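You operate a simulated robot arm through the tools that you are given. There is no shell and no other tool. Be economical: measure what you need, move in short steps, check, and stop when the job is done.

Carry out the task below with a simulated two-armed robot. There is one attempt and no reset: what you move stays moved.

## Task
On the top of the left wall bench, fold the teal cloth cover in half.

It is judged by the outcome, as a careful person would: the job done as asked, and still so three seconds after it is handed in. It fails if anything else is knocked over, pushed out of place, dropped, spilled or broken. A push-on lid holds only when it is set on centred and level and pressed home; a screw cap is set on level and turned clockwise until tight. Flat cloth is picked up by pressing the open fingertips on it (5 to 10 N) and closing them slowly along it; thin cloth reads only 2 to 8 mm in the jaws.

## Robot
Two 7-joint arms with two-finger parallel grippers on one trunk, on a base that drives. Base frame: it is fixed to the floor where the robot stands at the start and does not move with it; the origin is under the middle of the robot, x ahead of it, y to its left, z up. Units: cm, degrees, N and s.
The left shoulder is at the start at [7, 16.3, 117], the right one opposite. Places, roughly: top of the left wall bench [60, -40, 80]. Payload 3.43 kg a hand.
Tool frame (each hand has its own): the origin (TCP) lies between the finger pads and is the grasp point; the fingertips stand 3.4 cm ahead of it; z points along the fingers, y is the line along which they close. The gripper opens to 12.8 cm. The fingers are 2.4 cm wide and 1.2 cm thick; the gripper's body (4.8 by 13 cm) begins 9.6 cm behind the TCP.
Orientation is that of the tool frame in the base frame, as [roll, pitch, yaw] about the fixed x, y, z axes, in that order (R = Rz(yaw) Ry(pitch) Rx(roll)). With the fingers straight down and closing along the base's y, the tool's x points along the base's -x, its y along +y and its z along -z.

## Interface
- The arms move only by the tool jog_arm. It takes "left_commands", "right_commands" or both (then of equal length, played together; a hand with none holds still); each is a list of rows, each a list of 7 numbers: the shift along the tool's x, y, z in cm, then the turn, a rotation vector about the tool's x, y, z in degrees, then the finger opening in cm, from 0 to 12.8. In form: [[dx, dy, dz, wx, wy, wz, claw], ...]. A call has 1 to 20 rows; each row is the pose to reach, as a shift and turn from the pose commanded when the call began, along the tool's axes at that moment. Each row takes 0.2 s and may step no farther than 5 cm and 8.6 degrees from the row before; otherwise, or with a gripper value out of range, the whole call is refused. Where a pose cannot be reached the arm comes as near as it can. A force on the tool above 40 N (or 10 N above the force at the start of the call, whichever is more), or a blocked arm, ends the call early, and 0.2 s more pass. Each finger travels about 15.3 cm/s and halts on what it meets, pressing with about 34 N; the grip force reading is that of the motor and also rises with nothing between the fingers. The clock runs only during rows and for 0.2 s after the last one: add rows that repeat a pose to give the fingers time. It gives the time, the measured TCP pose, the force on the tool (base axes), the opening and the grip force at its end, in the units of the frame above (readings bear some noise).
- Cameras (640 x 400 px; columns grow to the right, rows downward): "scene" is now at [12.69, -1.24, 137.82]; the picture's right is [-0.15, -0.99, 0.00], its down [-0.74, 0.11, -0.66] and it looks along [0.65, -0.10, -0.75] (base axes); focal length 273 px, centre (320, 200). "left" rides on the left gripper at [7.6, 1.1, -16] in its tool frame; the picture's right is [-0.15, 0.99, 0.00], its down [-0.88, -0.13, -0.46] and it looks along [-0.45, -0.07, 0.89] (tool axes); focal length 234 px, centre (320, 200). "right" rides on the right gripper at [7.6, -1.1, -16] in its tool frame; the picture's right is [0.15, 0.99, 0.00], its down [-0.88, 0.13, -0.46] and it looks along [-0.45, 0.07, 0.89] (tool axes); focal length 234 px, centre (320, 200).
- get_image(camera): a new picture of that camera. No time passes.
- slide_trunk(by): slides the trunk up (or, below 0, down) by that many cm; the arms and the scene camera ride with it, the base frame stays. It gives what a move gives, with no picture.
- roll_base(legs): drives the robot by 1 to 6 legs, each [ahead, left, turn to the left] in cm, cm and degrees, along the robot's own axes; the way and the turn of a leg run together, so that a leg with both is an arc; at most 150 cm and 180 degrees a leg. The arms and the cameras ride along, it lands a little off, and it stops where it bumps. It gives what a move gives.
- head_to(pan, tilt): turns the head with the scene camera to pan (to the left, within 86 degrees either way) and tilt (down, from -29 to 69), counted from straight ahead of the robot. It gives what a move gives.
- probe_pixels(camera, pixels): for up to 12 pixels [column, row] of the newest picture of that camera ("zoom" is the newest enlarged one), the place [x, y, z] in the base frame of the surface seen there, good to about 0.2 cm. No time passes.
- close_up(camera, box): a new picture of the part [left, top, right, bottom] of that camera's present view, enlarged. No time passes.
- close_job(): hands the job in; it is judged then, once.

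Go step by step. Measure first, check grasps and placings, and put right what went wrong. The budget is 80 turns and 62 pictures, counting those below and the enlarged ones. Unless the task says otherwise, let go and move clear before handing in, and close with one line.

The tools are called by a JSON object that holds its "op" and its "data". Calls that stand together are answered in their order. jog_arm: Moves the arms, as the interface text tells. Its arguments: {"type":"object","properties":{"left_commands":{"type":"array","items":{"type":"array","items":{"type":"number"}}},"right_commands":{"type":"array","items":{"type":"array","items":{"type":"number"}}}},"required":[]} The other tools are called the same way: slide_trunk (by) slides the trunk up or down; roll_base (legs) drives the base; head_to (pan, tilt) turns the head that bears the scene camera; get_image (camera) takes a picture; probe_pixels (camera, pixels) gives the place of the surface under pixels of a picture; close_up (camera, box) takes an enlarged picture of a part of a camera's view; close_job () hands the job in.

At the start:

```text
t: 0.0
left_tcp_pos: [69.93, 25.02, 107.14]
left_tcp_rot: [-179.9, 0.1, -179.9]
left_force: [-0.4, 0.5, -0.7]
left_grip_width: 12.81
left_finger_force: 0.0
right_tcp_pos: [45.75, -24.84, 103.93]
right_tcp_rot: [179.9, 0.0, -180.0]
right_force: [0.0, -0.8, -0.1]
right_grip_width: 12.81
right_finger_force: 0.1
trunk travel left (down, up): [-65.0, 29.0]
robot x, y, heading: [0.05, -0.25, 0.1]
head pan, tilt: [-8.5, 48.5]
```

scene: 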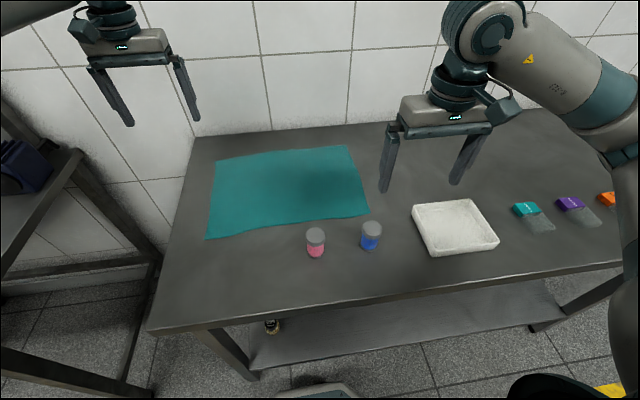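
right: 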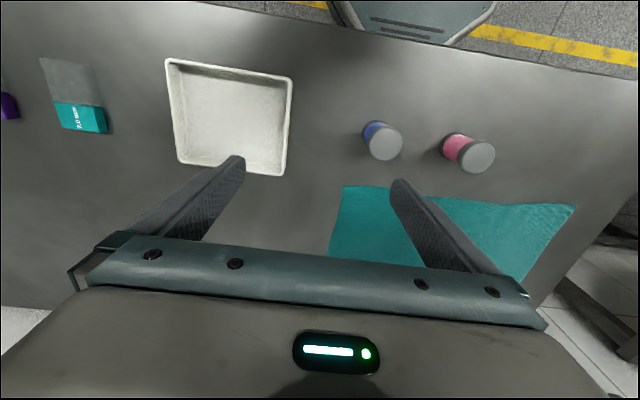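
left: 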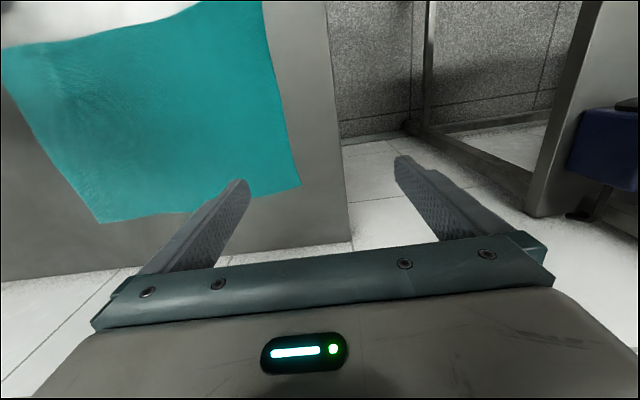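

The teal cloth lies flat with corners near scene pixels (215,160), (347,146), (368,214), (206,238), and jars stand close to its near edge. I measure the corners and surroundings.

{"op": "probe_pixels", "data": {"camera": "scene", "pixels": [[217, 161], [346, 148], [366, 213], [208, 236], [280, 154], [288, 224], [211, 200], [357, 181], [316, 235], [371, 229], [285, 190], [195, 140]]}}

{"op": "close_up", "data": {"camera": "scene", "box": [180, 120, 420, 270]}}

```text
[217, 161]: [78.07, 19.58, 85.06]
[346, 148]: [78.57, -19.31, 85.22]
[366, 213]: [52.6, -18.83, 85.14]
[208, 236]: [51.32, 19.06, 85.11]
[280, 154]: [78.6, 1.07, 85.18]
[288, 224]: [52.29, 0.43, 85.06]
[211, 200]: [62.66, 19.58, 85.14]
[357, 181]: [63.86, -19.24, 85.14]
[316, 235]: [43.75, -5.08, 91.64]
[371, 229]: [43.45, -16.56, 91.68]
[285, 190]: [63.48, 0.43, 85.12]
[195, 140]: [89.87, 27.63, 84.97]
```

```text
2.67 times, centred on (300, 195) of scene
```

zoom: 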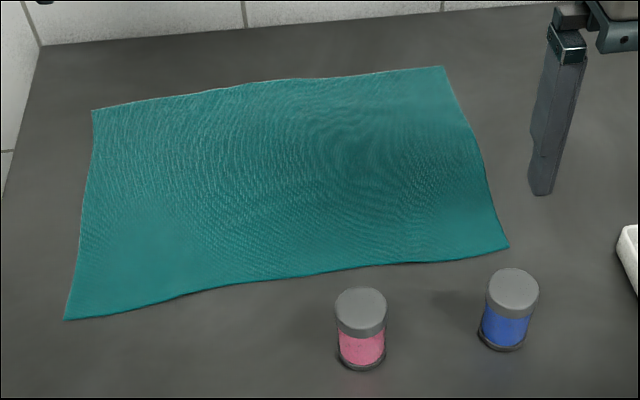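

The bench top is at z≈85; the cloth spans x 52–78.5 and y ±19, with jars at x≈43.5. I'll fold the near edge away from the jars onto the far edge using both hands, so I move each one above its near corner first.

{"op": "jog_arm", "data": {"left_commands": [[3.3, -1.8, 0, 0, 0, 0, 8], [6.6, -3.6, 0, 0, 0, 0, 5], [9.9, -5.4, 0, 0, 0, 0, 3.4], [13.2, -7.2, 0, 0, 0, 0, 3.4], [16.6, -9, 0, 0, 0, 0, 3.4], [16.6, -9, 4, 0, 0, 0, 3.4], [16.6, -9, 8, 0, 0, 0, 3.4], [16.6, -9, 12, 0, 0, 0, 3.4], [16.6, -9, 15.6, 0, 0, 0, 3.4], [16.6, -9, 15.6, 0, 0, 0, 3.4]], "right_commands": [[-1.7, 1.8, 0, 0, 0, 0, 8], [-3.4, 3.6, 0, 0, 0, 0, 5], [-5.1, 5.4, 0, 0, 0, 0, 3.4], [-6.8, 7.2, 0, 0, 0, 0, 3.4], [-8.4, 9, 0, 0, 0, 0, 3.4], [-8.4, 9, 3, 0, 0, 0, 3.4], [-8.4, 9, 6, 0, 0, 0, 3.4], [-8.4, 9, 9, 0, 0, 0, 3.4], [-8.4, 9, 12.4, 0, 0, 0, 3.4], [-8.4, 9, 12.4, 0, 0, 0, 3.4]]}}

{"op": "get_image", "data": {"camera": "scene"}}

{"op": "get_image", "data": {"camera": "right"}}

{"op": "get_image", "data": {"camera": "left"}}

```text
t: 2.2
left_tcp_pos: [53.31, 15.94, 91.51]
left_tcp_rot: [180.0, 0.1, -180.0]
left_force: [-0.5, 0.3, -0.3]
left_grip_width: 3.42
left_finger_force: 0.1
right_tcp_pos: [54.15, -15.83, 91.69]
right_tcp_rot: [180.0, 0.0, 179.9]
right_force: [-0.5, 0.3, 0.6]
right_grip_width: 3.4
right_finger_force: 0.0
trunk travel left (down, up): [-65.0, 29.0]
robot x, y, heading: [-0.29, -0.25, 0.3]
head pan, tilt: [-8.5, 48.5]
```

```text
57 pictures are left
```

scene: 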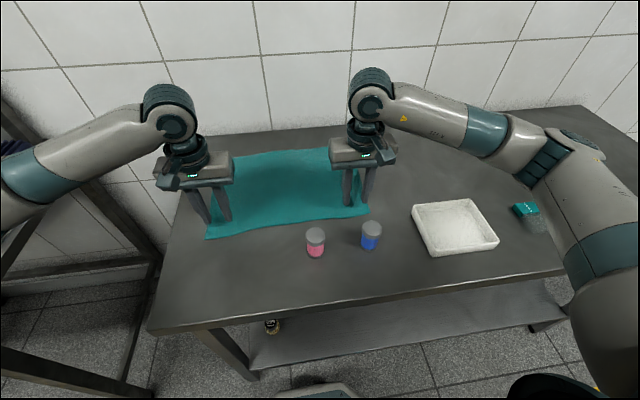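

```text
56 pictures are left
```

right: 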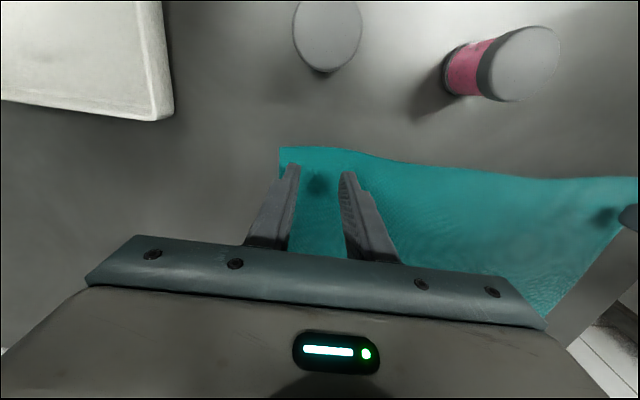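

```text
55 pictures are left
```

left: 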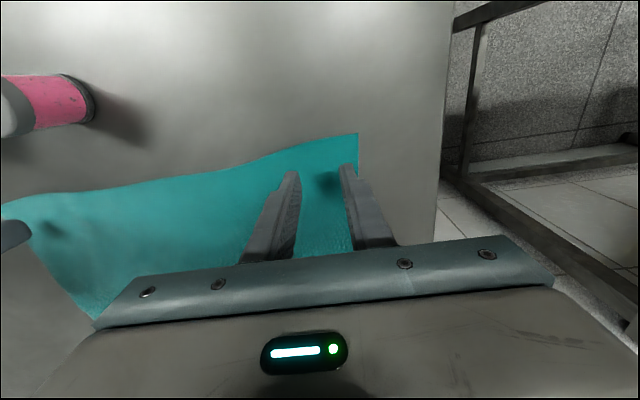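

Both hands hover over their near corners with both tips above cloth. I lower them gently until the tips touch.

{"op": "jog_arm", "data": {"left_commands": [[0, 0, 1, 0, 0, 0, 3.4], [0, 0, 2, 0, 0, 0, 3.4], [0, 0, 2.6, 0, 0, 0, 3.4], [0, 0, 2.8, 0, 0, 0, 3.4], [0, 0, 2.95, 0, 0, 0, 3.4], [0, 0, 3.05, 0, 0, 0, 3.4], [0, 0, 3.05, 0, 0, 0, 3.4]], "right_commands": [[0, 0, 1, 0, 0, 0, 3.4], [0, 0, 2, 0, 0, 0, 3.4], [0, 0, 2.7, 0, 0, 0, 3.4], [0, 0, 2.95, 0, 0, 0, 3.4], [0, 0, 3.1, 0, 0, 0, 3.4], [0, 0, 3.2, 0, 0, 0, 3.4], [0, 0, 3.2, 0, 0, 0, 3.4]]}}

```text
t: 3.8
left_tcp_pos: [53.31, 15.88, 88.65]
left_tcp_rot: [180.0, 0.1, 180.0]
left_force: [0.1, -0.1, 0.0]
left_grip_width: 3.42
left_finger_force: 0.1
right_tcp_pos: [54.21, -15.77, 88.67]
right_tcp_rot: [-180.0, 0.1, 180.0]
right_force: [1.8, -1.4, 13.6]
right_grip_width: 3.41
right_finger_force: 0.1
trunk travel left (down, up): [-65.0, 29.0]
robot x, y, heading: [0.27, -0.08, -0.4]
head pan, tilt: [-8.5, 48.5]
```

The right tips press 13.6 N while the left isn't touching yet. I ease the right up and lower the left.

{"op": "jog_arm", "data": {"left_commands": [[0, 0, 0.08, 0, 0, 0, 3.4], [0, 0, 0.16, 0, 0, 0, 3.4], [0, 0, 0.16, 0, 0, 0, 3.4]], "right_commands": [[0, 0, -0.08, 0, 0, 0, 3.4], [0, 0, -0.08, 0, 0, 0, 3.4], [0, 0, -0.08, 0, 0, 0, 3.4]]}}

```text
t: 4.6
left_tcp_pos: [53.3, 15.94, 88.56]
left_tcp_rot: [-179.8, 0.2, 180.0]
left_force: [0.8, -0.2, 6.2]
left_grip_width: 3.4
left_finger_force: 0.0
right_tcp_pos: [54.16, -15.81, 88.65]
right_tcp_rot: [-180.0, 0.1, 180.0]
right_force: [2.1, -0.1, 10.2]
right_grip_width: 3.41
right_finger_force: 0.0
trunk travel left (down, up): [-65.0, 29.0]
robot x, y, heading: [-0.05, -0.15, -0.1]
head pan, tilt: [-8.5, 48.5]
```

Left presses 6 N and right 10 N, which is about right. I close both slowly.

{"op": "jog_arm", "data": {"left_commands": [[0, 0, 0.02, 0, 0, 0, 3.2], [0, 0, 0.02, 0, 0, 0, 3.0], [0, 0, 0.02, 0, 0, 0, 2.8], [0, 0, 0.02, 0, 0, 0, 2.6], [0, 0, 0.02, 0, 0, 0, 2.4], [0, 0, 0.02, 0, 0, 0, 2.2], [0, 0, 0.02, 0, 0, 0, 2.0], [0, 0, 0.02, 0, 0, 0, 1.8], [0, 0, 0.02, 0, 0, 0, 1.6], [0, 0, 0.02, 0, 0, 0, 1.4], [0, 0, 0.02, 0, 0, 0, 1.2], [0, 0, 0.02, 0, 0, 0, 1.0], [0, 0, 0.02, 0, 0, 0, 0.8], [0, 0, 0.02, 0, 0, 0, 0.6], [0, 0, 0.02, 0, 0, 0, 0.4], [0, 0, 0.02, 0, 0, 0, 0.2], [0, 0, 0.02, 0, 0, 0, 0], [0, 0, 0.02, 0, 0, 0, 0], [0, 0, 0.02, 0, 0, 0, 0]], "right_commands": [[0, 0, -0.03, 0, 0, 0, 3.2], [0, 0, -0.03, 0, 0, 0, 3.0], [0, 0, -0.03, 0, 0, 0, 2.8], [0, 0, -0.03, 0, 0, 0, 2.6], [0, 0, -0.03, 0, 0, 0, 2.4], [0, 0, -0.03, 0, 0, 0, 2.2], [0, 0, -0.03, 0, 0, 0, 2.0], [0, 0, -0.03, 0, 0, 0, 1.8], [0, 0, -0.03, 0, 0, 0, 1.6], [0, 0, -0.03, 0, 0, 0, 1.4], [0, 0, -0.03, 0, 0, 0, 1.2], [0, 0, -0.03, 0, 0, 0, 1.0], [0, 0, -0.03, 0, 0, 0, 0.8], [0, 0, -0.03, 0, 0, 0, 0.6], [0, 0, -0.03, 0, 0, 0, 0.4], [0, 0, -0.03, 0, 0, 0, 0.2], [0, 0, -0.03, 0, 0, 0, 0], [0, 0, -0.03, 0, 0, 0, 0], [0, 0, -0.03, 0, 0, 0, 0]]}}

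{"op": "close_up", "data": {"camera": "scene", "box": [180, 120, 420, 270]}}

```text
t: 8.6
left_tcp_pos: [53.21, 15.89, 88.54]
left_tcp_rot: [-180.0, 0.1, -179.9]
left_force: [0.2, -7.2, 19.9]
left_grip_width: 0.18
left_finger_force: 33.9
right_tcp_pos: [54.08, -15.69, 88.6]
right_tcp_rot: [179.9, 0.1, 179.9]
right_force: [0.5, 7.9, 4.4]
right_grip_width: 0.22
right_finger_force: 33.7
trunk travel left (down, up): [-65.0, 29.0]
robot x, y, heading: [0.47, -0.12, 0.1]
head pan, tilt: [-8.5, 48.5]
```

```text
2.67 times, centred on (300, 195) of scene
```

zoom: 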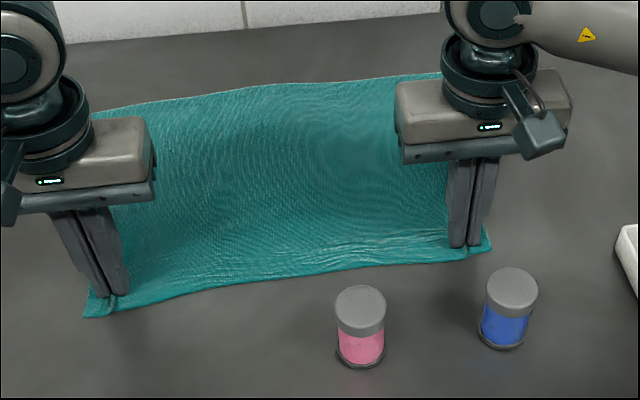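

Both read ~2 mm at 34 N and the corners are gathered, so cloth is held; a ±7 N pull along y shows it is taut between the hands. I lift a bit with a slight inward move and check.

{"op": "jog_arm", "data": {"left_commands": [[0, -0.2, -0.5, 0, 0, 0, 0], [-0.3, -0.4, -1.5, 0, 0, 0, 0], [-0.7, -0.5, -3, 0, 0, 0, 0], [-1.2, -0.5, -4.5, 0, 0, 0, 0], [-1.2, -0.5, -4.5, 0, 0, 0, 0]], "right_commands": [[0, 0.2, -0.5, 0, 0, 0, 0], [-0.3, 0.4, -1.5, 0, 0, 0, 0], [-0.7, 0.5, -3, 0, 0, 0, 0], [-1.2, 0.5, -4.5, 0, 0, 0, 0], [-1.2, 0.5, -4.5, 0, 0, 0, 0]]}}

{"op": "close_up", "data": {"camera": "scene", "box": [180, 120, 420, 270]}}

```text
t: 9.8
left_tcp_pos: [54.5, 15.55, 93.01]
left_tcp_rot: [179.9, 0.0, -180.0]
left_force: [-0.5, -0.3, -0.3]
left_grip_width: 0.18
left_finger_force: 33.9
right_tcp_pos: [55.49, -15.27, 93.0]
right_tcp_rot: [-180.0, 0.0, 180.0]
right_force: [-0.4, -0.1, 0.4]
right_grip_width: 0.17
right_finger_force: 34.1
trunk travel left (down, up): [-65.0, 29.0]
robot x, y, heading: [-0.23, -0.18, 0.3]
head pan, tilt: [-8.5, 48.5]
```

```text
2.67 times, centred on (300, 195) of scene
```

zoom: 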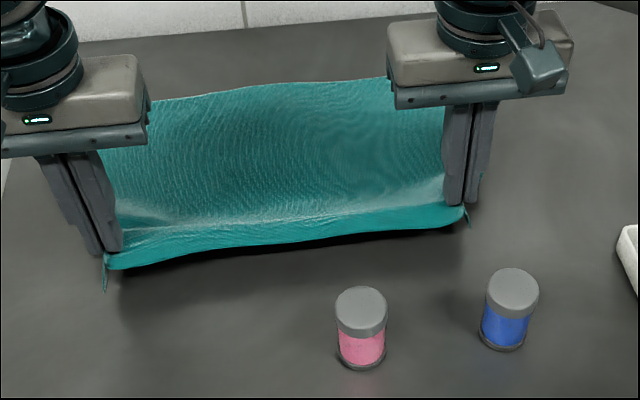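

The near edge lifted cleanly with both corners. However, folding away from the robot would turn the pinched corners back under the fingers. Folding the far edge toward me lets the hands tilt with the fold, so I lay this edge back, spread it by opening while pressed, and rise.

{"op": "jog_arm", "data": {"left_commands": [[0.7, 0.1, 2, 0, 0, 0, 0], [1.2, 0.3, 3.5, 0, 0, 0, 0], [1.4, 0.5, 4.4, 0, 0, 0, 0], [1.4, 0.5, 4.45, 0, 0, 0, 0.4], [1.4, 0.5, 4.45, 0, 0, 0, 0.8], [1.4, 0.5, 4.45, 0, 0, 0, 1.2], [1.4, 0.5, 4.45, 0, 0, 0, 1.6], [1.4, 0.5, 4.45, 0, 0, 0, 2], [1.4, 0.5, 4.45, 0, 0, 0, 2.4], [1.4, 0.5, 4.45, 0, 0, 0, 2.8], [1.4, 0.5, 4.45, 0, 0, 0, 3.2], [1.4, 0.5, 4.45, 0, 0, 0, 3.6], [1.4, 0.5, 4.45, 0, 0, 0, 3.8], [1.4, 0.5, 3.5, 0, 0, 0, 3.8], [1.4, 0.5, 0, 0, 0, 0, 3.8], [1.4, 0.5, -4, 0, 0, 0, 3.8], [1.4, 0.5, -8, 0, 0, 0, 3.8]], "right_commands": [[0.7, -0.1, 2, 0, 0, 0, 0], [1.2, -0.3, 3.5, 0, 0, 0, 0], [1.4, -0.5, 4.4, 0, 0, 0, 0], [1.4, -0.5, 4.45, 0, 0, 0, 0.4], [1.4, -0.5, 4.45, 0, 0, 0, 0.8], [1.4, -0.5, 4.45, 0, 0, 0, 1.2], [1.4, -0.5, 4.45, 0, 0, 0, 1.6], [1.4, -0.5, 4.45, 0, 0, 0, 2], [1.4, -0.5, 4.45, 0, 0, 0, 2.4], [1.4, -0.5, 4.45, 0, 0, 0, 2.8], [1.4, -0.5, 4.45, 0, 0, 0, 3.2], [1.4, -0.5, 4.45, 0, 0, 0, 3.6], [1.4, -0.5, 4.45, 0, 0, 0, 3.8], [1.4, -0.5, 3.5, 0, 0, 0, 3.8], [1.4, -0.5, 0, 0, 0, 0, 3.8], [1.4, -0.5, -4, 0, 0, 0, 3.8], [1.4, -0.5, -8, 0, 0, 0, 3.8]]}}

{"op": "close_up", "data": {"camera": "scene", "box": [180, 120, 420, 270]}}

```text
t: 13.4
left_tcp_pos: [52.87, 15.96, 100.91]
left_tcp_rot: [-179.9, 0.0, 180.0]
left_force: [-0.2, -0.4, 0.0]
left_grip_width: 3.81
left_finger_force: 0.0
right_tcp_pos: [53.79, -15.89, 100.98]
right_tcp_rot: [-180.0, -0.1, 179.9]
right_force: [-0.5, -0.2, -0.7]
right_grip_width: 3.79
right_finger_force: 0.1
trunk travel left (down, up): [-65.0, 29.0]
robot x, y, heading: [-0.17, -0.21, -0.1]
head pan, tilt: [-8.5, 48.5]
```

```text
2.67 times, centred on (300, 195) of scene
```

zoom: 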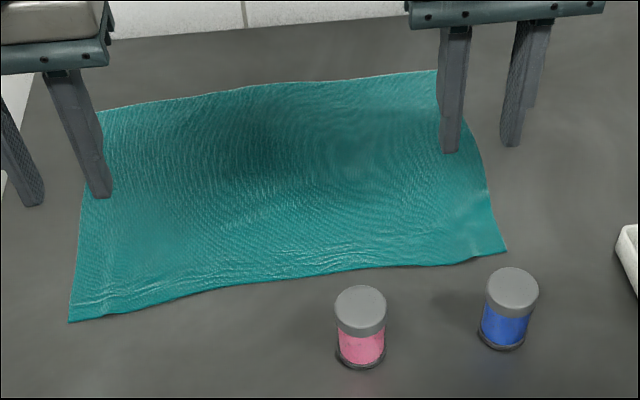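

The cloth is flat again. I measure its corners in the zoom.

{"op": "probe_pixels", "data": {"camera": "zoom", "pixels": [[102, 114], [434, 73], [503, 250], [73, 317], [270, 88], [290, 274], [465, 130], [85, 220]]}}

```text
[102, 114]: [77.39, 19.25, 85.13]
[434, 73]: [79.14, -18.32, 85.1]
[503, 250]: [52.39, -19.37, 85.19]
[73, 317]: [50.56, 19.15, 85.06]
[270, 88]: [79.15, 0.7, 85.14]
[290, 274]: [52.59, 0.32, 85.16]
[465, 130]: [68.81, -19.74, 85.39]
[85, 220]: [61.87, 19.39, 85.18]
```

Far corners are at about (77.4, 19.3) and (79.1, −19). I move both hands above them at x≈75.8 and 77.4, then descend near to contact.

{"op": "jog_arm", "data": {"left_commands": [[-4.6, 0, 0, 0, 0, 0, 3.4], [-9.2, 0, 0, 0, 0, 0, 3.4], [-13.8, 0, 0, 0, 0, 0, 3.4], [-18.4, 0, 0, 0, 0, 0, 3.4], [-22.9, 0, 0, 0, 0, 0, 3.4], [-22.9, 0, 4, 0, 0, 0, 3.4], [-22.9, 0, 8, 0, 0, 0, 3.4], [-22.9, 0, 11, 0, 0, 0, 3.4], [-22.9, 0, 11.9, 0, 0, 0, 3.4], [-22.9, 0, 12.1, 0, 0, 0, 3.4], [-22.9, 0, 12.1, 0, 0, 0, 3.4]], "right_commands": [[-4.7, 0, 0, 0, 0, 0, 3.4], [-9.4, 0, 0, 0, 0, 0, 3.4], [-14.1, 0, 0, 0, 0, 0, 3.4], [-18.8, 0, 0, 0, 0, 0, 3.4], [-23.5, 0, 0, 0, 0, 0, 3.4], [-23.5, 0, 4, 0, 0, 0, 3.4], [-23.5, 0, 8, 0, 0, 0, 3.4], [-23.5, 0, 11, 0, 0, 0, 3.4], [-23.5, 0, 11.9, 0, 0, 0, 3.4], [-23.5, 0, 12.1, 0, 0, 0, 3.4], [-23.5, 0, 12.1, 0, 0, 0, 3.4]]}}

{"op": "close_up", "data": {"camera": "scene", "box": [180, 100, 420, 250]}}

{"op": "get_image", "data": {"camera": "right"}}

{"op": "get_image", "data": {"camera": "left"}}

```text
t: 15.8
left_tcp_pos: [76.01, 15.85, 88.8]
left_tcp_rot: [-180.0, 0.0, 180.0]
left_force: [-0.2, -0.7, 0.6]
left_grip_width: 3.39
left_finger_force: 0.0
right_tcp_pos: [77.52, -15.86, 88.88]
right_tcp_rot: [-180.0, 0.0, -180.0]
right_force: [0.4, 0.3, -0.6]
right_grip_width: 3.38
right_finger_force: 0.1
trunk travel left (down, up): [-65.0, 29.0]
robot x, y, heading: [0.05, 0.26, 0.3]
head pan, tilt: [-8.5, 48.5]
```

```text
2.67 times, centred on (300, 175) of scene
```

zoom: 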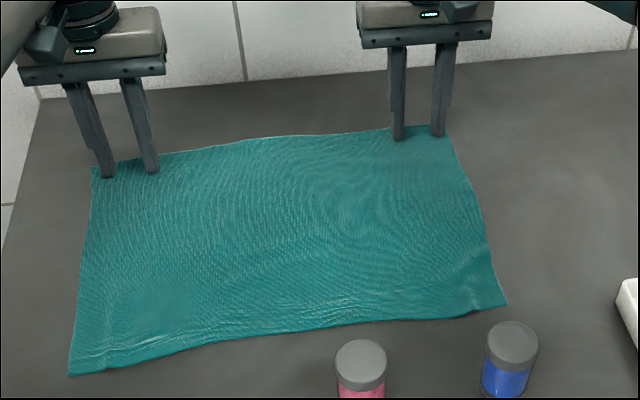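

```text
50 pictures are left
```

right: 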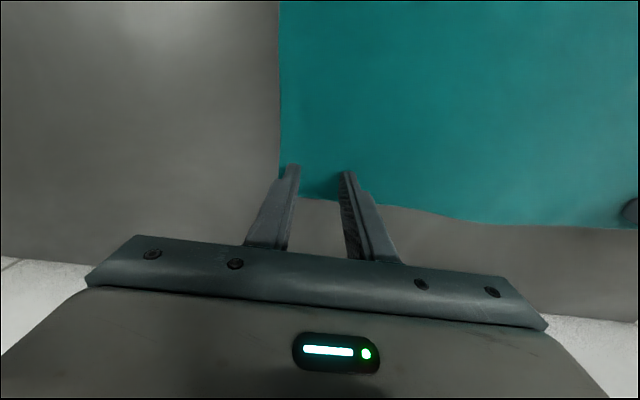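

```text
49 pictures are left
```

left: 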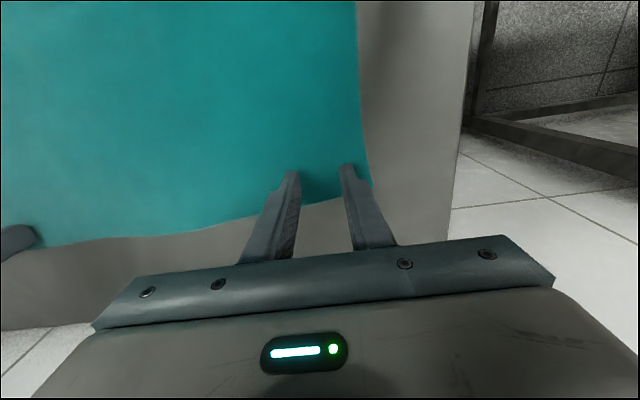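

The tips are very near the cloth's far edge. I measure the edge in the hand cameras before pressing.

{"op": "probe_pixels", "data": {"camera": "right", "pixels": [[320, 194], [281, 150], [400, 203]]}}

{"op": "probe_pixels", "data": {"camera": "left", "pixels": [[320, 200], [366, 150], [369, 178], [240, 215]]}}

```text
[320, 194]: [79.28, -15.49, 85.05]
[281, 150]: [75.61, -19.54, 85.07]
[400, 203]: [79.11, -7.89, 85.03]
```

```text
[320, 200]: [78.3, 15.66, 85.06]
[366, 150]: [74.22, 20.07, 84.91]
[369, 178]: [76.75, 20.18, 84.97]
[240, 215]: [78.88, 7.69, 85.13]
```

The edges are 1.8–2.3 cm past the tool centres, so both grips lie fully on cloth. I press down lightly.

{"op": "jog_arm", "data": {"left_commands": [[0, 0, 0.1, 0, 0, 0, 3.4], [0, 0, 0.2, 0, 0, 0, 3.4], [0, 0, 0.25, 0, 0, 0, 3.4], [0, 0, 0.25, 0, 0, 0, 3.4]], "right_commands": [[0, 0, 0.1, 0, 0, 0, 3.4], [0, 0, 0.2, 0, 0, 0, 3.4], [0, 0, 0.25, 0, 0, 0, 3.4], [0, 0, 0.25, 0, 0, 0, 3.4]]}}

```text
t: 16.8
left_tcp_pos: [76.03, 15.92, 88.54]
left_tcp_rot: [180.0, 0.0, -179.8]
left_force: [-0.6, 0.6, 0.7]
left_grip_width: 3.41
left_finger_force: 0.1
right_tcp_pos: [77.43, -15.79, 88.57]
right_tcp_rot: [180.0, 0.0, 180.0]
right_force: [-0.3, -0.8, -0.6]
right_grip_width: 3.4
right_finger_force: 0.1
trunk travel left (down, up): [-65.0, 29.0]
robot x, y, heading: [-0.03, -0.34, -0.1]
head pan, tilt: [-8.5, 48.5]
```

{"op": "jog_arm", "data": {"left_commands": [[0, 0, 0.07, 0, 0, 0, 3.4], [0, 0, 0.12, 0, 0, 0, 3.4], [0, 0, 0.12, 0, 0, 0, 3.4]], "right_commands": [[0, 0, 0.07, 0, 0, 0, 3.4], [0, 0, 0.12, 0, 0, 0, 3.4], [0, 0, 0.12, 0, 0, 0, 3.4]]}}

```text
t: 17.6
left_tcp_pos: [76.15, 15.99, 88.59]
left_tcp_rot: [-180.0, 0.1, 180.0]
left_force: [1.1, 0.5, 5.9]
left_grip_width: 3.41
left_finger_force: 0.0
right_tcp_pos: [77.5, -15.83, 88.6]
right_tcp_rot: [-180.0, 0.0, -179.9]
right_force: [0.6, -0.6, 0.3]
right_grip_width: 3.41
right_finger_force: 0.0
trunk travel left (down, up): [-65.0, 29.0]
robot x, y, heading: [-0.04, -0.09, 0.1]
head pan, tilt: [-8.5, 48.5]
```

The left now presses 6 N and the right is not touching yet. I lower the right a touch more.

{"op": "jog_arm", "data": {"right_commands": [[0, 0, 0.05, 0, 0, 0, 3.4], [0, 0, 0.1, 0, 0, 0, 3.4], [0, 0, 0.1, 0, 0, 0, 3.4]]}}

```text
t: 18.4
left_tcp_pos: [76.01, 16.0, 88.59]
left_tcp_rot: [-179.9, 0.1, -179.9]
left_force: [0.7, 0.3, 6.7]
left_grip_width: 3.41
left_finger_force: 0.0
right_tcp_pos: [77.34, -15.72, 88.69]
right_tcp_rot: [179.9, 0.1, -180.0]
right_force: [0.9, -0.8, 4.4]
right_grip_width: 3.4
right_finger_force: 0.1
trunk travel left (down, up): [-65.0, 29.0]
robot x, y, heading: [0.06, 0.25, -0.2]
head pan, tilt: [-8.5, 48.5]
```

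Now 6.7 N and 4.4 N; I add a hair on the right and close both slowly.

{"op": "jog_arm", "data": {"left_commands": [[0, 0, 0.02, 0, 0, 0, 3.2], [0, 0, 0.02, 0, 0, 0, 3.0], [0, 0, 0.02, 0, 0, 0, 2.8], [0, 0, 0.02, 0, 0, 0, 2.6], [0, 0, 0.02, 0, 0, 0, 2.4], [0, 0, 0.02, 0, 0, 0, 2.2], [0, 0, 0.02, 0, 0, 0, 2.0], [0, 0, 0.02, 0, 0, 0, 1.8], [0, 0, 0.02, 0, 0, 0, 1.6], [0, 0, 0.02, 0, 0, 0, 1.4], [0, 0, 0.02, 0, 0, 0, 1.2], [0, 0, 0.02, 0, 0, 0, 1.0], [0, 0, 0.02, 0, 0, 0, 0.8], [0, 0, 0.02, 0, 0, 0, 0.6], [0, 0, 0.02, 0, 0, 0, 0.4], [0, 0, 0.02, 0, 0, 0, 0.2], [0, 0, 0.02, 0, 0, 0, 0], [0, 0, 0.02, 0, 0, 0, 0], [0, 0, 0.02, 0, 0, 0, 0]], "right_commands": [[0, 0, 0.04, 0, 0, 0, 3.2], [0, 0, 0.04, 0, 0, 0, 3.0], [0, 0, 0.04, 0, 0, 0, 2.8], [0, 0, 0.04, 0, 0, 0, 2.6], [0, 0, 0.04, 0, 0, 0, 2.4], [0, 0, 0.04, 0, 0, 0, 2.2], [0, 0, 0.04, 0, 0, 0, 2.0], [0, 0, 0.04, 0, 0, 0, 1.8], [0, 0, 0.04, 0, 0, 0, 1.6], [0, 0, 0.04, 0, 0, 0, 1.4], [0, 0, 0.04, 0, 0, 0, 1.2], [0, 0, 0.04, 0, 0, 0, 1.0], [0, 0, 0.04, 0, 0, 0, 0.8], [0, 0, 0.04, 0, 0, 0, 0.6], [0, 0, 0.04, 0, 0, 0, 0.4], [0, 0, 0.04, 0, 0, 0, 0.2], [0, 0, 0.04, 0, 0, 0, 0], [0, 0, 0.04, 0, 0, 0, 0], [0, 0, 0.04, 0, 0, 0, 0]]}}

{"op": "close_up", "data": {"camera": "scene", "box": [180, 100, 420, 250]}}

```text
t: 22.4
left_tcp_pos: [75.93, 15.86, 88.7]
left_tcp_rot: [180.0, 0.1, -180.0]
left_force: [1.2, -9.5, 2.7]
left_grip_width: 0.19
left_finger_force: 33.4
right_tcp_pos: [77.43, -15.74, 88.5]
right_tcp_rot: [179.9, 0.1, -179.9]
right_force: [-0.1, 8.3, 12.9]
right_grip_width: 0.2
right_finger_force: 34.3
trunk travel left (down, up): [-65.0, 29.0]
robot x, y, heading: [0.16, 0.26, -0.2]
head pan, tilt: [-8.5, 48.5]
```

```text
2.67 times, centred on (300, 175) of scene
```

zoom: 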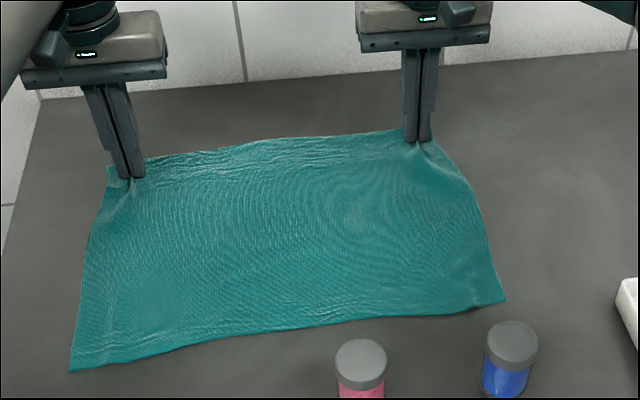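

Both corners are pinched (2 mm, 34 N). Now I carry the far edge up and over along an arc of about 11.4 cm radius, tilting the fingers away progressively to 45° and staying above the jar tops (z 91.7).

{"op": "jog_arm", "data": {"left_commands": [[0.37, -0.2, -1.98, 0, 0, 0, 0], [1.01, -0.4, -3.9, 0, -2, 0, 0], [2.03, -0.5, -5.69, 0, -5, 0, 0], [3.34, -0.5, -7.3, 0, -8, 0, 0], [4.92, -0.5, -8.67, 0, -11, 0, 0], [6.72, -0.5, -9.77, 0, -14, 0, 0], [8.69, -0.5, -10.56, 0, -17, 0, 0], [10.78, -0.5, -11.02, 0, -20, 0, 0], [12.93, -0.5, -11.13, 0, -23, 0, 0], [15.07, -0.5, -10.89, 0, -26, 0, 0], [17.15, -0.5, -10.28, 0, -29, 0, 0], [19.1, -0.5, -9.35, 0, -32, 0, 0], [20.88, -0.5, -8.12, 0, -35, 0, 0], [22.42, -0.5, -6.61, 0, -38, 0, 0], [23.7, -0.5, -4.87, 0, -41, 0, 0], [24.63, -0.5, -2.99, 0, -43, 0, 0], [25.15, -0.5, -1.37, 0, -45, 0, 0], [25.15, -0.5, -1.37, 0, -45, 0, 0]], "right_commands": [[0.37, 0.2, -1.98, 0, 0, 0, 0], [1.01, 0.4, -3.9, 0, -2, 0, 0], [2.03, 0.5, -5.69, 0, -5, 0, 0], [3.34, 0.5, -7.3, 0, -8, 0, 0], [4.92, 0.5, -8.67, 0, -11, 0, 0], [6.72, 0.5, -9.77, 0, -14, 0, 0], [8.69, 0.5, -10.56, 0, -17, 0, 0], [10.78, 0.5, -11.02, 0, -20, 0, 0], [12.93, 0.5, -11.13, 0, -23, 0, 0], [15.07, 0.5, -10.89, 0, -26, 0, 0], [17.15, 0.5, -10.28, 0, -29, 0, 0], [19.1, 0.5, -9.35, 0, -32, 0, 0], [20.88, 0.5, -8.12, 0, -35, 0, 0], [22.42, 0.5, -6.61, 0, -38, 0, 0], [23.7, 0.5, -4.87, 0, -41, 0, 0], [24.63, 0.5, -2.99, 0, -43, 0, 0], [25.15, 0.5, -1.37, 0, -45, 0, 0], [25.15, 0.5, -1.37, 0, -45, 0, 0]]}}

{"op": "get_image", "data": {"camera": "scene"}}

{"op": "close_up", "data": {"camera": "scene", "box": [180, 120, 420, 270]}}

{"op": "get_image", "data": {"camera": "right"}}

```text
t: 26.2
left_tcp_pos: [51.66, 15.13, 89.51]
left_tcp_rot: [180.0, 45.0, -179.9]
left_force: [-0.1, 0.3, 0.2]
left_grip_width: 0.18
left_finger_force: 33.7
left hand out of reach, approached as far as the arm can: row 16, 17, 18
right_tcp_pos: [52.52, -15.3, 89.73]
right_tcp_rot: [-179.9, 45.0, -179.9]
right_force: [-0.2, 0.4, -0.5]
right_grip_width: 0.18
right_finger_force: 33.6
trunk travel left (down, up): [-65.0, 29.0]
robot x, y, heading: [-0.1, 0.32, -0.4]
head pan, tilt: [-8.5, 48.5]
```

```text
47 pictures are left
```

scene: 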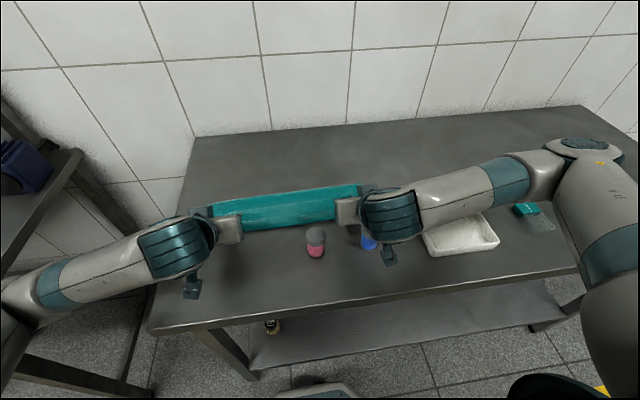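

```text
2.67 times, centred on (300, 195) of scene
```

zoom: 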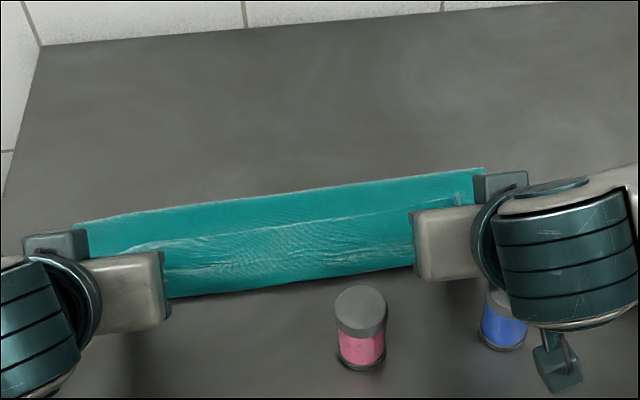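

```text
45 pictures are left
```

right: 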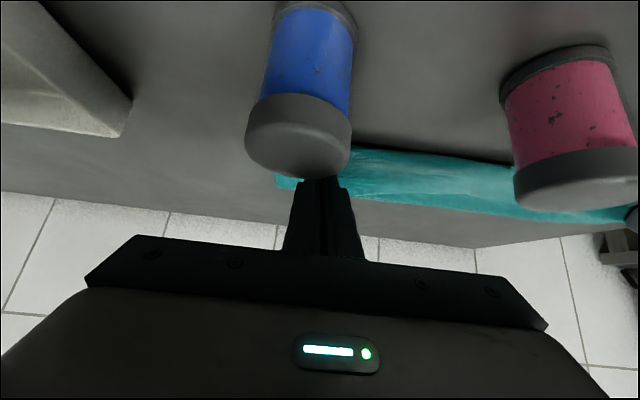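

The far edge is now over the near half, just inside the jars. I open both hands gently, draw back along the fingers, then rise.

{"op": "jog_arm", "data": {"left_commands": [[0, 0, 0, 0, 0, 0, 0.4], [0, 0, 0, 0, 0, 0, 0.8], [0, 0, 0, 0, 0, 0, 1.2], [0, 0, 0, 0, 0, 0, 1.6], [0, 0, 0, 0, 0, 0, 2.0], [0, 0, 0, 0, 0, 0, 2.4], [0, 0, 0, 0, 0, 0, 2.4], [-0.3, 0, -1, 0, 0, 0, 2.4], [-0.8, 0, -2, 0, 0, 0, 2.4], [-2, 0, -3.2, 0, 0, 0, 2.4], [-4, 0, -5.2, 0, 0, 0, 2.4], [-6.5, 0, -7.7, 0, 0, 0, 2.4], [-9, 0, -10, 0, 0, 0, 2.4]], "right_commands": [[0, 0, 0, 0, 0, 0, 0.4], [0, 0, 0, 0, 0, 0, 0.8], [0, 0, 0, 0, 0, 0, 1.2], [0, 0, 0, 0, 0, 0, 1.6], [0, 0, 0, 0, 0, 0, 2.0], [0, 0, 0, 0, 0, 0, 2.4], [0, 0, 0, 0, 0, 0, 2.4], [-0.3, 0, -1, 0, 0, 0, 2.4], [-0.8, 0, -2, 0, 0, 0, 2.4], [-2, 0, -3.2, 0, 0, 0, 2.4], [-4, 0, -5.2, 0, 0, 0, 2.4], [-6.5, 0, -7.7, 0, 0, 0, 2.4], [-9, 0, -10, 0, 0, 0, 2.4]]}}

{"op": "close_up", "data": {"camera": "scene", "box": [180, 120, 420, 270]}}

{"op": "get_image", "data": {"camera": "right"}}

{"op": "get_image", "data": {"camera": "left"}}

```text
t: 29.0
left_tcp_pos: [53.02, 14.43, 103.18]
left_tcp_rot: [179.9, 44.8, 179.9]
left_force: [-0.8, -0.4, 0.7]
left_grip_width: 2.42
left_finger_force: 0.1
left hand out of reach, approached as far as the arm can: row 8, 9, 10, 11, 12, 13
right_tcp_pos: [53.19, -14.84, 103.42]
right_tcp_rot: [-180.0, 44.8, -179.9]
right_force: [0.2, -0.4, 0.5]
right_grip_width: 2.41
right_finger_force: 0.1
right hand out of reach, approached as far as the arm can: row 9, 10, 11, 12, 13
trunk travel left (down, up): [-65.0, 29.0]
robot x, y, heading: [-0.03, -0.29, 0.2]
head pan, tilt: [-8.5, 48.5]
```

```text
2.67 times, centred on (300, 195) of scene
```

zoom: 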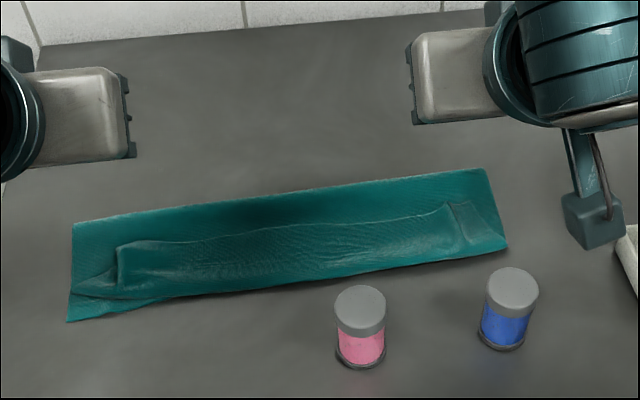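

```text
43 pictures are left
```

right: 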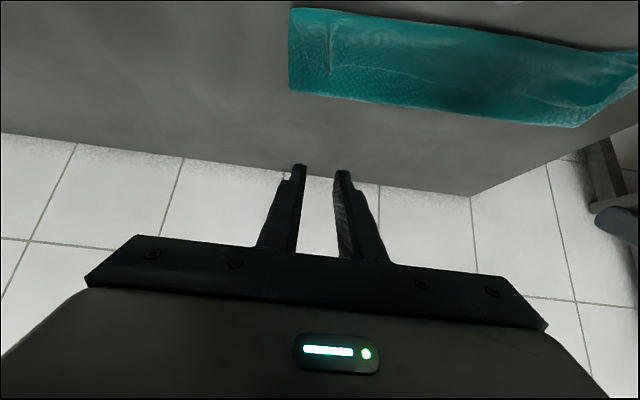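

```text
42 pictures are left
```

left: 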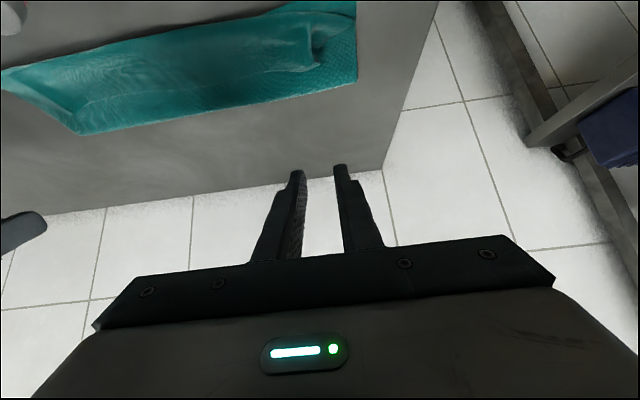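

The cloth is folded, but a raised line from zoom (118,248) to (470,205) suggests the edge strip turned back on top. I look closer and measure heights.

{"op": "close_up", "data": {"camera": "scene", "box": [200, 175, 296, 245]}}

{"op": "close_up", "data": {"camera": "scene", "box": [284, 170, 380, 230]}}

{"op": "close_up", "data": {"camera": "scene", "box": [180, 120, 420, 270]}}

{"op": "probe_pixels", "data": {"camera": "zoom", "pixels": [[76, 225], [482, 172], [504, 245], [70, 318], [120, 250], [470, 206], [290, 228], [290, 240], [290, 260], [290, 283], [120, 285], [280, 200]]}}

```text
5.71 times, centred on (248, 210) of scene
```

zoom: 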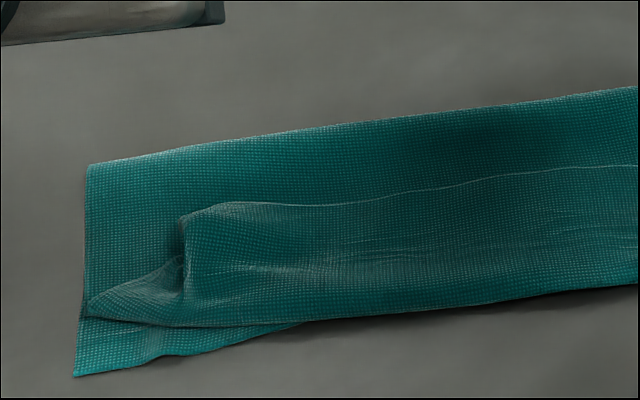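

```text
6.67 times, centred on (332, 200) of scene
```

zoom: 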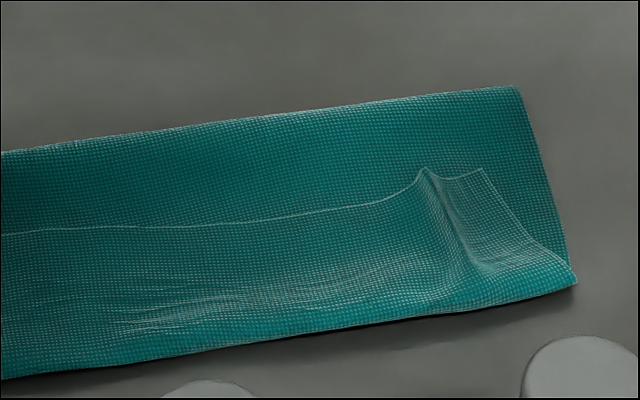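

```text
2.67 times, centred on (300, 195) of scene
```

zoom: 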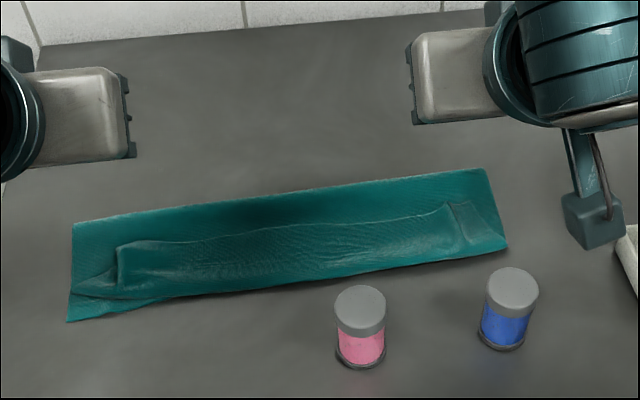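

```text
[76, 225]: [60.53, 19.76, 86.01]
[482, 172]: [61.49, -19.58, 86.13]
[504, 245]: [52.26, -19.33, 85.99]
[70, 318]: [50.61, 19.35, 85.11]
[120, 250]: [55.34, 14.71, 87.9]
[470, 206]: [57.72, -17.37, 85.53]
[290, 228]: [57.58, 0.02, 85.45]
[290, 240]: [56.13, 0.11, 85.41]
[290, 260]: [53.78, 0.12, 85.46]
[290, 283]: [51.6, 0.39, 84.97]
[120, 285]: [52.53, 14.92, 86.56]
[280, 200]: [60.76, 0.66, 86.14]
```

The fold line ended at x≈61.5 instead of 65, and a ~5 cm strip of the top edge is turned back. I'll re-grasp the standing ridges at the flap corners, open the fold again and refold lower and flatter. First I measure the ridges.

{"op": "close_up", "data": {"camera": "scene", "box": [200, 165, 380, 245]}}

{"op": "probe_pixels", "data": {"camera": "zoom", "pixels": [[65, 178], [66, 190], [85, 176], [95, 195], [52, 188], [45, 205], [487, 68], [505, 68], [495, 85], [520, 68], [530, 85], [470, 85]]}}

```text
3.56 times, centred on (290, 205) of scene
```

zoom: 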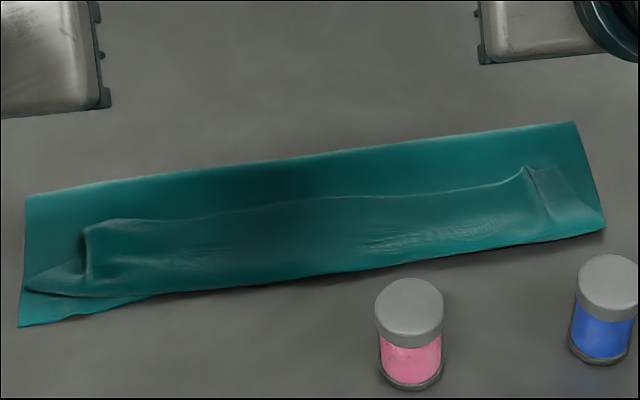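

```text
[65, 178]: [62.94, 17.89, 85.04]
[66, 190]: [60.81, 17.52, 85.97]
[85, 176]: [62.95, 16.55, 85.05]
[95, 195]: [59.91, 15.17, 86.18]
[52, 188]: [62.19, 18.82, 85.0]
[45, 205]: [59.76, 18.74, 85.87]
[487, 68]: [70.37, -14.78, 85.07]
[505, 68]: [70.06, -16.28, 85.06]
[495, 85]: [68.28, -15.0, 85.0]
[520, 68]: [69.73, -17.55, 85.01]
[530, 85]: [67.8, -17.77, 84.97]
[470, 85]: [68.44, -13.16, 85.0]
```

{"op": "probe_pixels", "data": {"camera": "zoom", "pixels": [[86, 232], [88, 255], [90, 278], [105, 225], [72, 268], [72, 235], [524, 170], [535, 190], [548, 213], [515, 195], [555, 190], [557, 168]]}}

```text
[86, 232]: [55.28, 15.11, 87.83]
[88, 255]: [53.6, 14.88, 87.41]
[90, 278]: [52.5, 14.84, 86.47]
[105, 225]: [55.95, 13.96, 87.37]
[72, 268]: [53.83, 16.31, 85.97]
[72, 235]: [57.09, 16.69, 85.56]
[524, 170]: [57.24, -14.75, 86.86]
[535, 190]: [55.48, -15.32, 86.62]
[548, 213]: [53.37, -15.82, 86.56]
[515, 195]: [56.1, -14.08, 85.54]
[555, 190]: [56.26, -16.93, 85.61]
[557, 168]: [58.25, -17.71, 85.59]
```

Ridge tops: left at (55, 15, 87.8), right at (56, −15.2, 86.7). I bring the hands upright first at this height.

{"op": "jog_arm", "data": {"left_commands": [[0, 0, 0, 0, 7.5, 0, 3], [0, 0, 0, 0, 15, 0, 4], [0, 0, 0, 0, 22.5, 0, 4], [0, 0, 0, 0, 30, 0, 4], [0, 0, 0, 0, 37.5, 0, 4], [0, 0, 0, 0, 45, 0, 4], [0, 0, 0, 0, 45, 0, 4]], "right_commands": [[0, 0, 0, 0, 7.5, 0, 3], [0, 0, 0, 0, 15, 0, 4], [0, 0, 0, 0, 22.5, 0, 4], [0, 0, 0, 0, 30, 0, 4], [0, 0, 0, 0, 37.5, 0, 4], [0, 0, 0, 0, 45, 0, 4], [0, 0, 0, 0, 45, 0, 4]]}}

```text
t: 30.6
left_tcp_pos: [53.23, 14.32, 103.33]
left_tcp_rot: [-180.0, 0.0, 180.0]
left_force: [0.0, -0.4, -0.4]
left_grip_width: 3.97
left_finger_force: 0.1
right_tcp_pos: [53.24, -14.87, 103.38]
right_tcp_rot: [-179.9, -0.1, 180.0]
right_force: [-1.0, 0.3, 0.1]
right_grip_width: 3.98
right_finger_force: 0.0
trunk travel left (down, up): [-65.0, 29.0]
robot x, y, heading: [0.2, 0.23, 0.2]
head pan, tilt: [-8.5, 48.5]
```

{"op": "jog_arm", "data": {"left_commands": [[-2.0, 0.7, 2, 0, 0, 0, 4], [-2.0, 0.7, 6, 0, 0, 0, 4], [-2.0, 0.7, 10, 0, 0, 0, 4], [-2.0, 0.7, 12, 0, 0, 0, 4], [-2.0, 0.7, 13, 0, 0, 0, 4], [-2.0, 0.7, 13, 0, 0, 0, 4]], "right_commands": [[-2.8, -0.3, 2, 0, 0, 0, 4], [-2.8, -0.3, 6, 0, 0, 0, 4], [-2.8, -0.3, 10, 0, 0, 0, 4], [-2.8, -0.3, 12, 0, 0, 0, 4], [-2.8, -0.3, 13, 0, 0, 0, 4], [-2.8, -0.3, 13, 0, 0, 0, 4]]}}

{"op": "get_image", "data": {"camera": "left"}}

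{"op": "get_image", "data": {"camera": "right"}}

{"op": "close_up", "data": {"camera": "scene", "box": [180, 140, 420, 250]}}

```text
t: 32.0
left_tcp_pos: [55.26, 15.01, 90.25]
left_tcp_rot: [-180.0, -0.1, 179.9]
left_force: [0.4, -0.7, 0.3]
left_grip_width: 4.01
left_finger_force: 0.0
right_tcp_pos: [56.06, -15.14, 90.45]
right_tcp_rot: [179.9, 0.0, 180.0]
right_force: [0.4, 0.3, 0.5]
right_grip_width: 3.96
right_finger_force: 0.0
trunk travel left (down, up): [-65.0, 29.0]
robot x, y, heading: [0.07, 0.2, 0.1]
head pan, tilt: [-8.5, 48.5]
```

```text
37 pictures are left
```

left: 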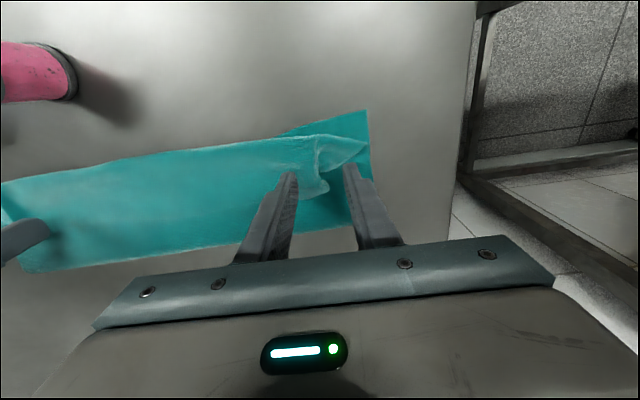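

```text
36 pictures are left
```

right: 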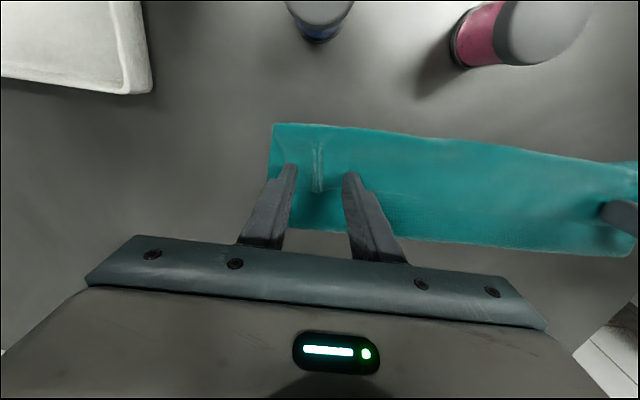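

```text
2.67 times, centred on (300, 195) of scene
```

zoom: 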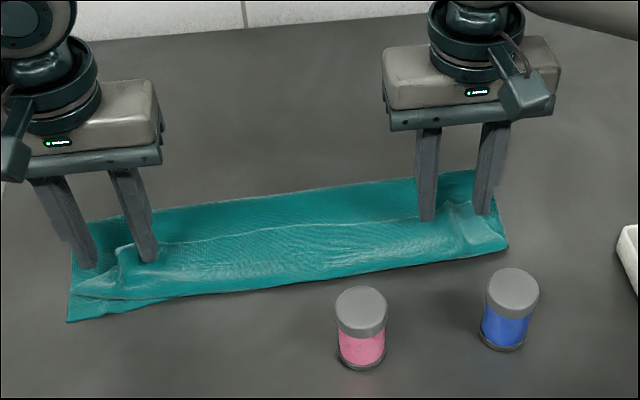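

Both hands straddle the standing ridges. I lower about 1.1 cm and close slowly on them.

{"op": "jog_arm", "data": {"left_commands": [[0.4, 0, 0.6, 0, 0, 0, 4], [0.4, 0, 1.0, 0, 0, 0, 4], [0.4, 0, 1.1, 0, 0, 0, 3.7], [0.4, 0, 1.1, 0, 0, 0, 3.3], [0.4, 0, 1.1, 0, 0, 0, 2.9], [0.4, 0, 1.1, 0, 0, 0, 2.5], [0.4, 0, 1.1, 0, 0, 0, 2.1], [0.4, 0, 1.1, 0, 0, 0, 1.7], [0.4, 0, 1.1, 0, 0, 0, 1.3], [0.4, 0, 1.1, 0, 0, 0, 0.9], [0.4, 0, 1.1, 0, 0, 0, 0.5], [0.4, 0, 1.1, 0, 0, 0, 0], [0.4, 0, 1.1, 0, 0, 0, 0], [0.4, 0, 0.6, 0, 0, 0, 0], [0.3, 0, -0.5, 0, 0, 0, 0], [0.1, 0, -1.8, 0, 0, 0, 0]], "right_commands": [[0.4, 0, 0.7, 0, 0, 0, 4], [0.4, 0, 1.2, 0, 0, 0, 4], [0.4, 0, 1.35, 0, 0, 0, 3.7], [0.4, 0, 1.35, 0, 0, 0, 3.3], [0.4, 0, 1.35, 0, 0, 0, 2.9], [0.4, 0, 1.35, 0, 0, 0, 2.5], [0.4, 0, 1.35, 0, 0, 0, 2.1], [0.4, 0, 1.35, 0, 0, 0, 1.7], [0.4, 0, 1.35, 0, 0, 0, 1.3], [0.4, 0, 1.35, 0, 0, 0, 0.9], [0.4, 0, 1.35, 0, 0, 0, 0.5], [0.4, 0, 1.35, 0, 0, 0, 0], [0.4, 0, 1.35, 0, 0, 0, 0], [0.4, 0, 0.8, 0, 0, 0, 0], [0.3, 0, -0.3, 0, 0, 0, 0], [0.1, 0, -1.6, 0, 0, 0, 0]]}}

{"op": "close_up", "data": {"camera": "scene", "box": [180, 140, 420, 250]}}

{"op": "get_image", "data": {"camera": "left"}}

{"op": "get_image", "data": {"camera": "right"}}

```text
t: 35.4
left_tcp_pos: [55.11, 15.08, 91.95]
left_tcp_rot: [-180.0, 0.0, -180.0]
left_force: [-0.2, 0.3, -0.9]
left_grip_width: 0.34
left_finger_force: 34.0
right_tcp_pos: [55.99, -15.14, 92.08]
right_tcp_rot: [180.0, 0.0, -180.0]
right_force: [0.3, 0.6, -0.8]
right_grip_width: 0.0
right_finger_force: 32.8
trunk travel left (down, up): [-65.0, 29.0]
robot x, y, heading: [0.3, 0.11, 0.1]
head pan, tilt: [-8.5, 48.5]
```

```text
2.67 times, centred on (300, 195) of scene
```

zoom: 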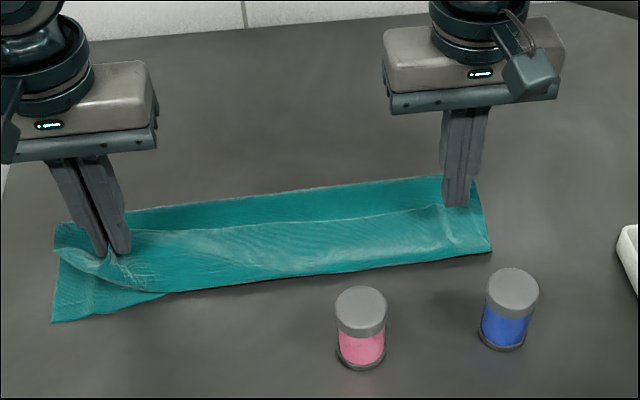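

```text
33 pictures are left
```

left: 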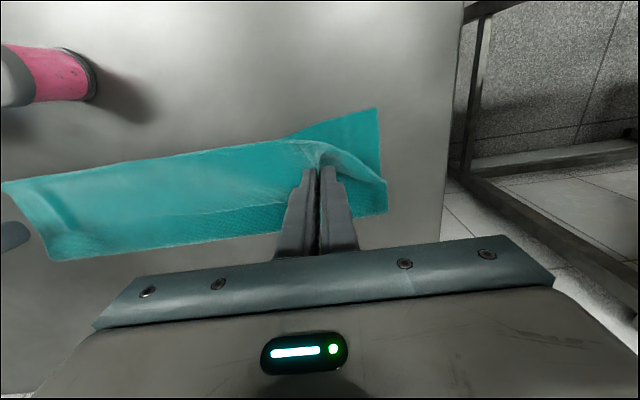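

```text
32 pictures are left
```

right: 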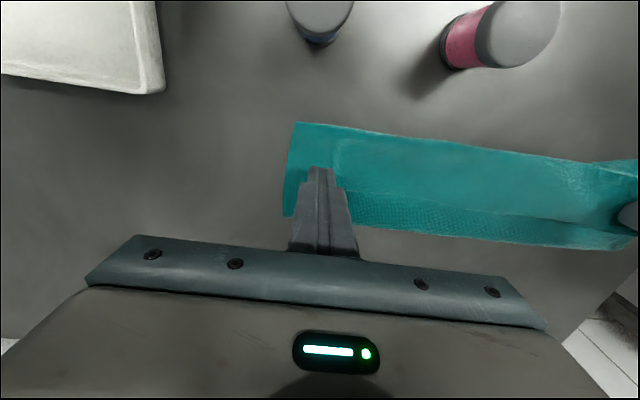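

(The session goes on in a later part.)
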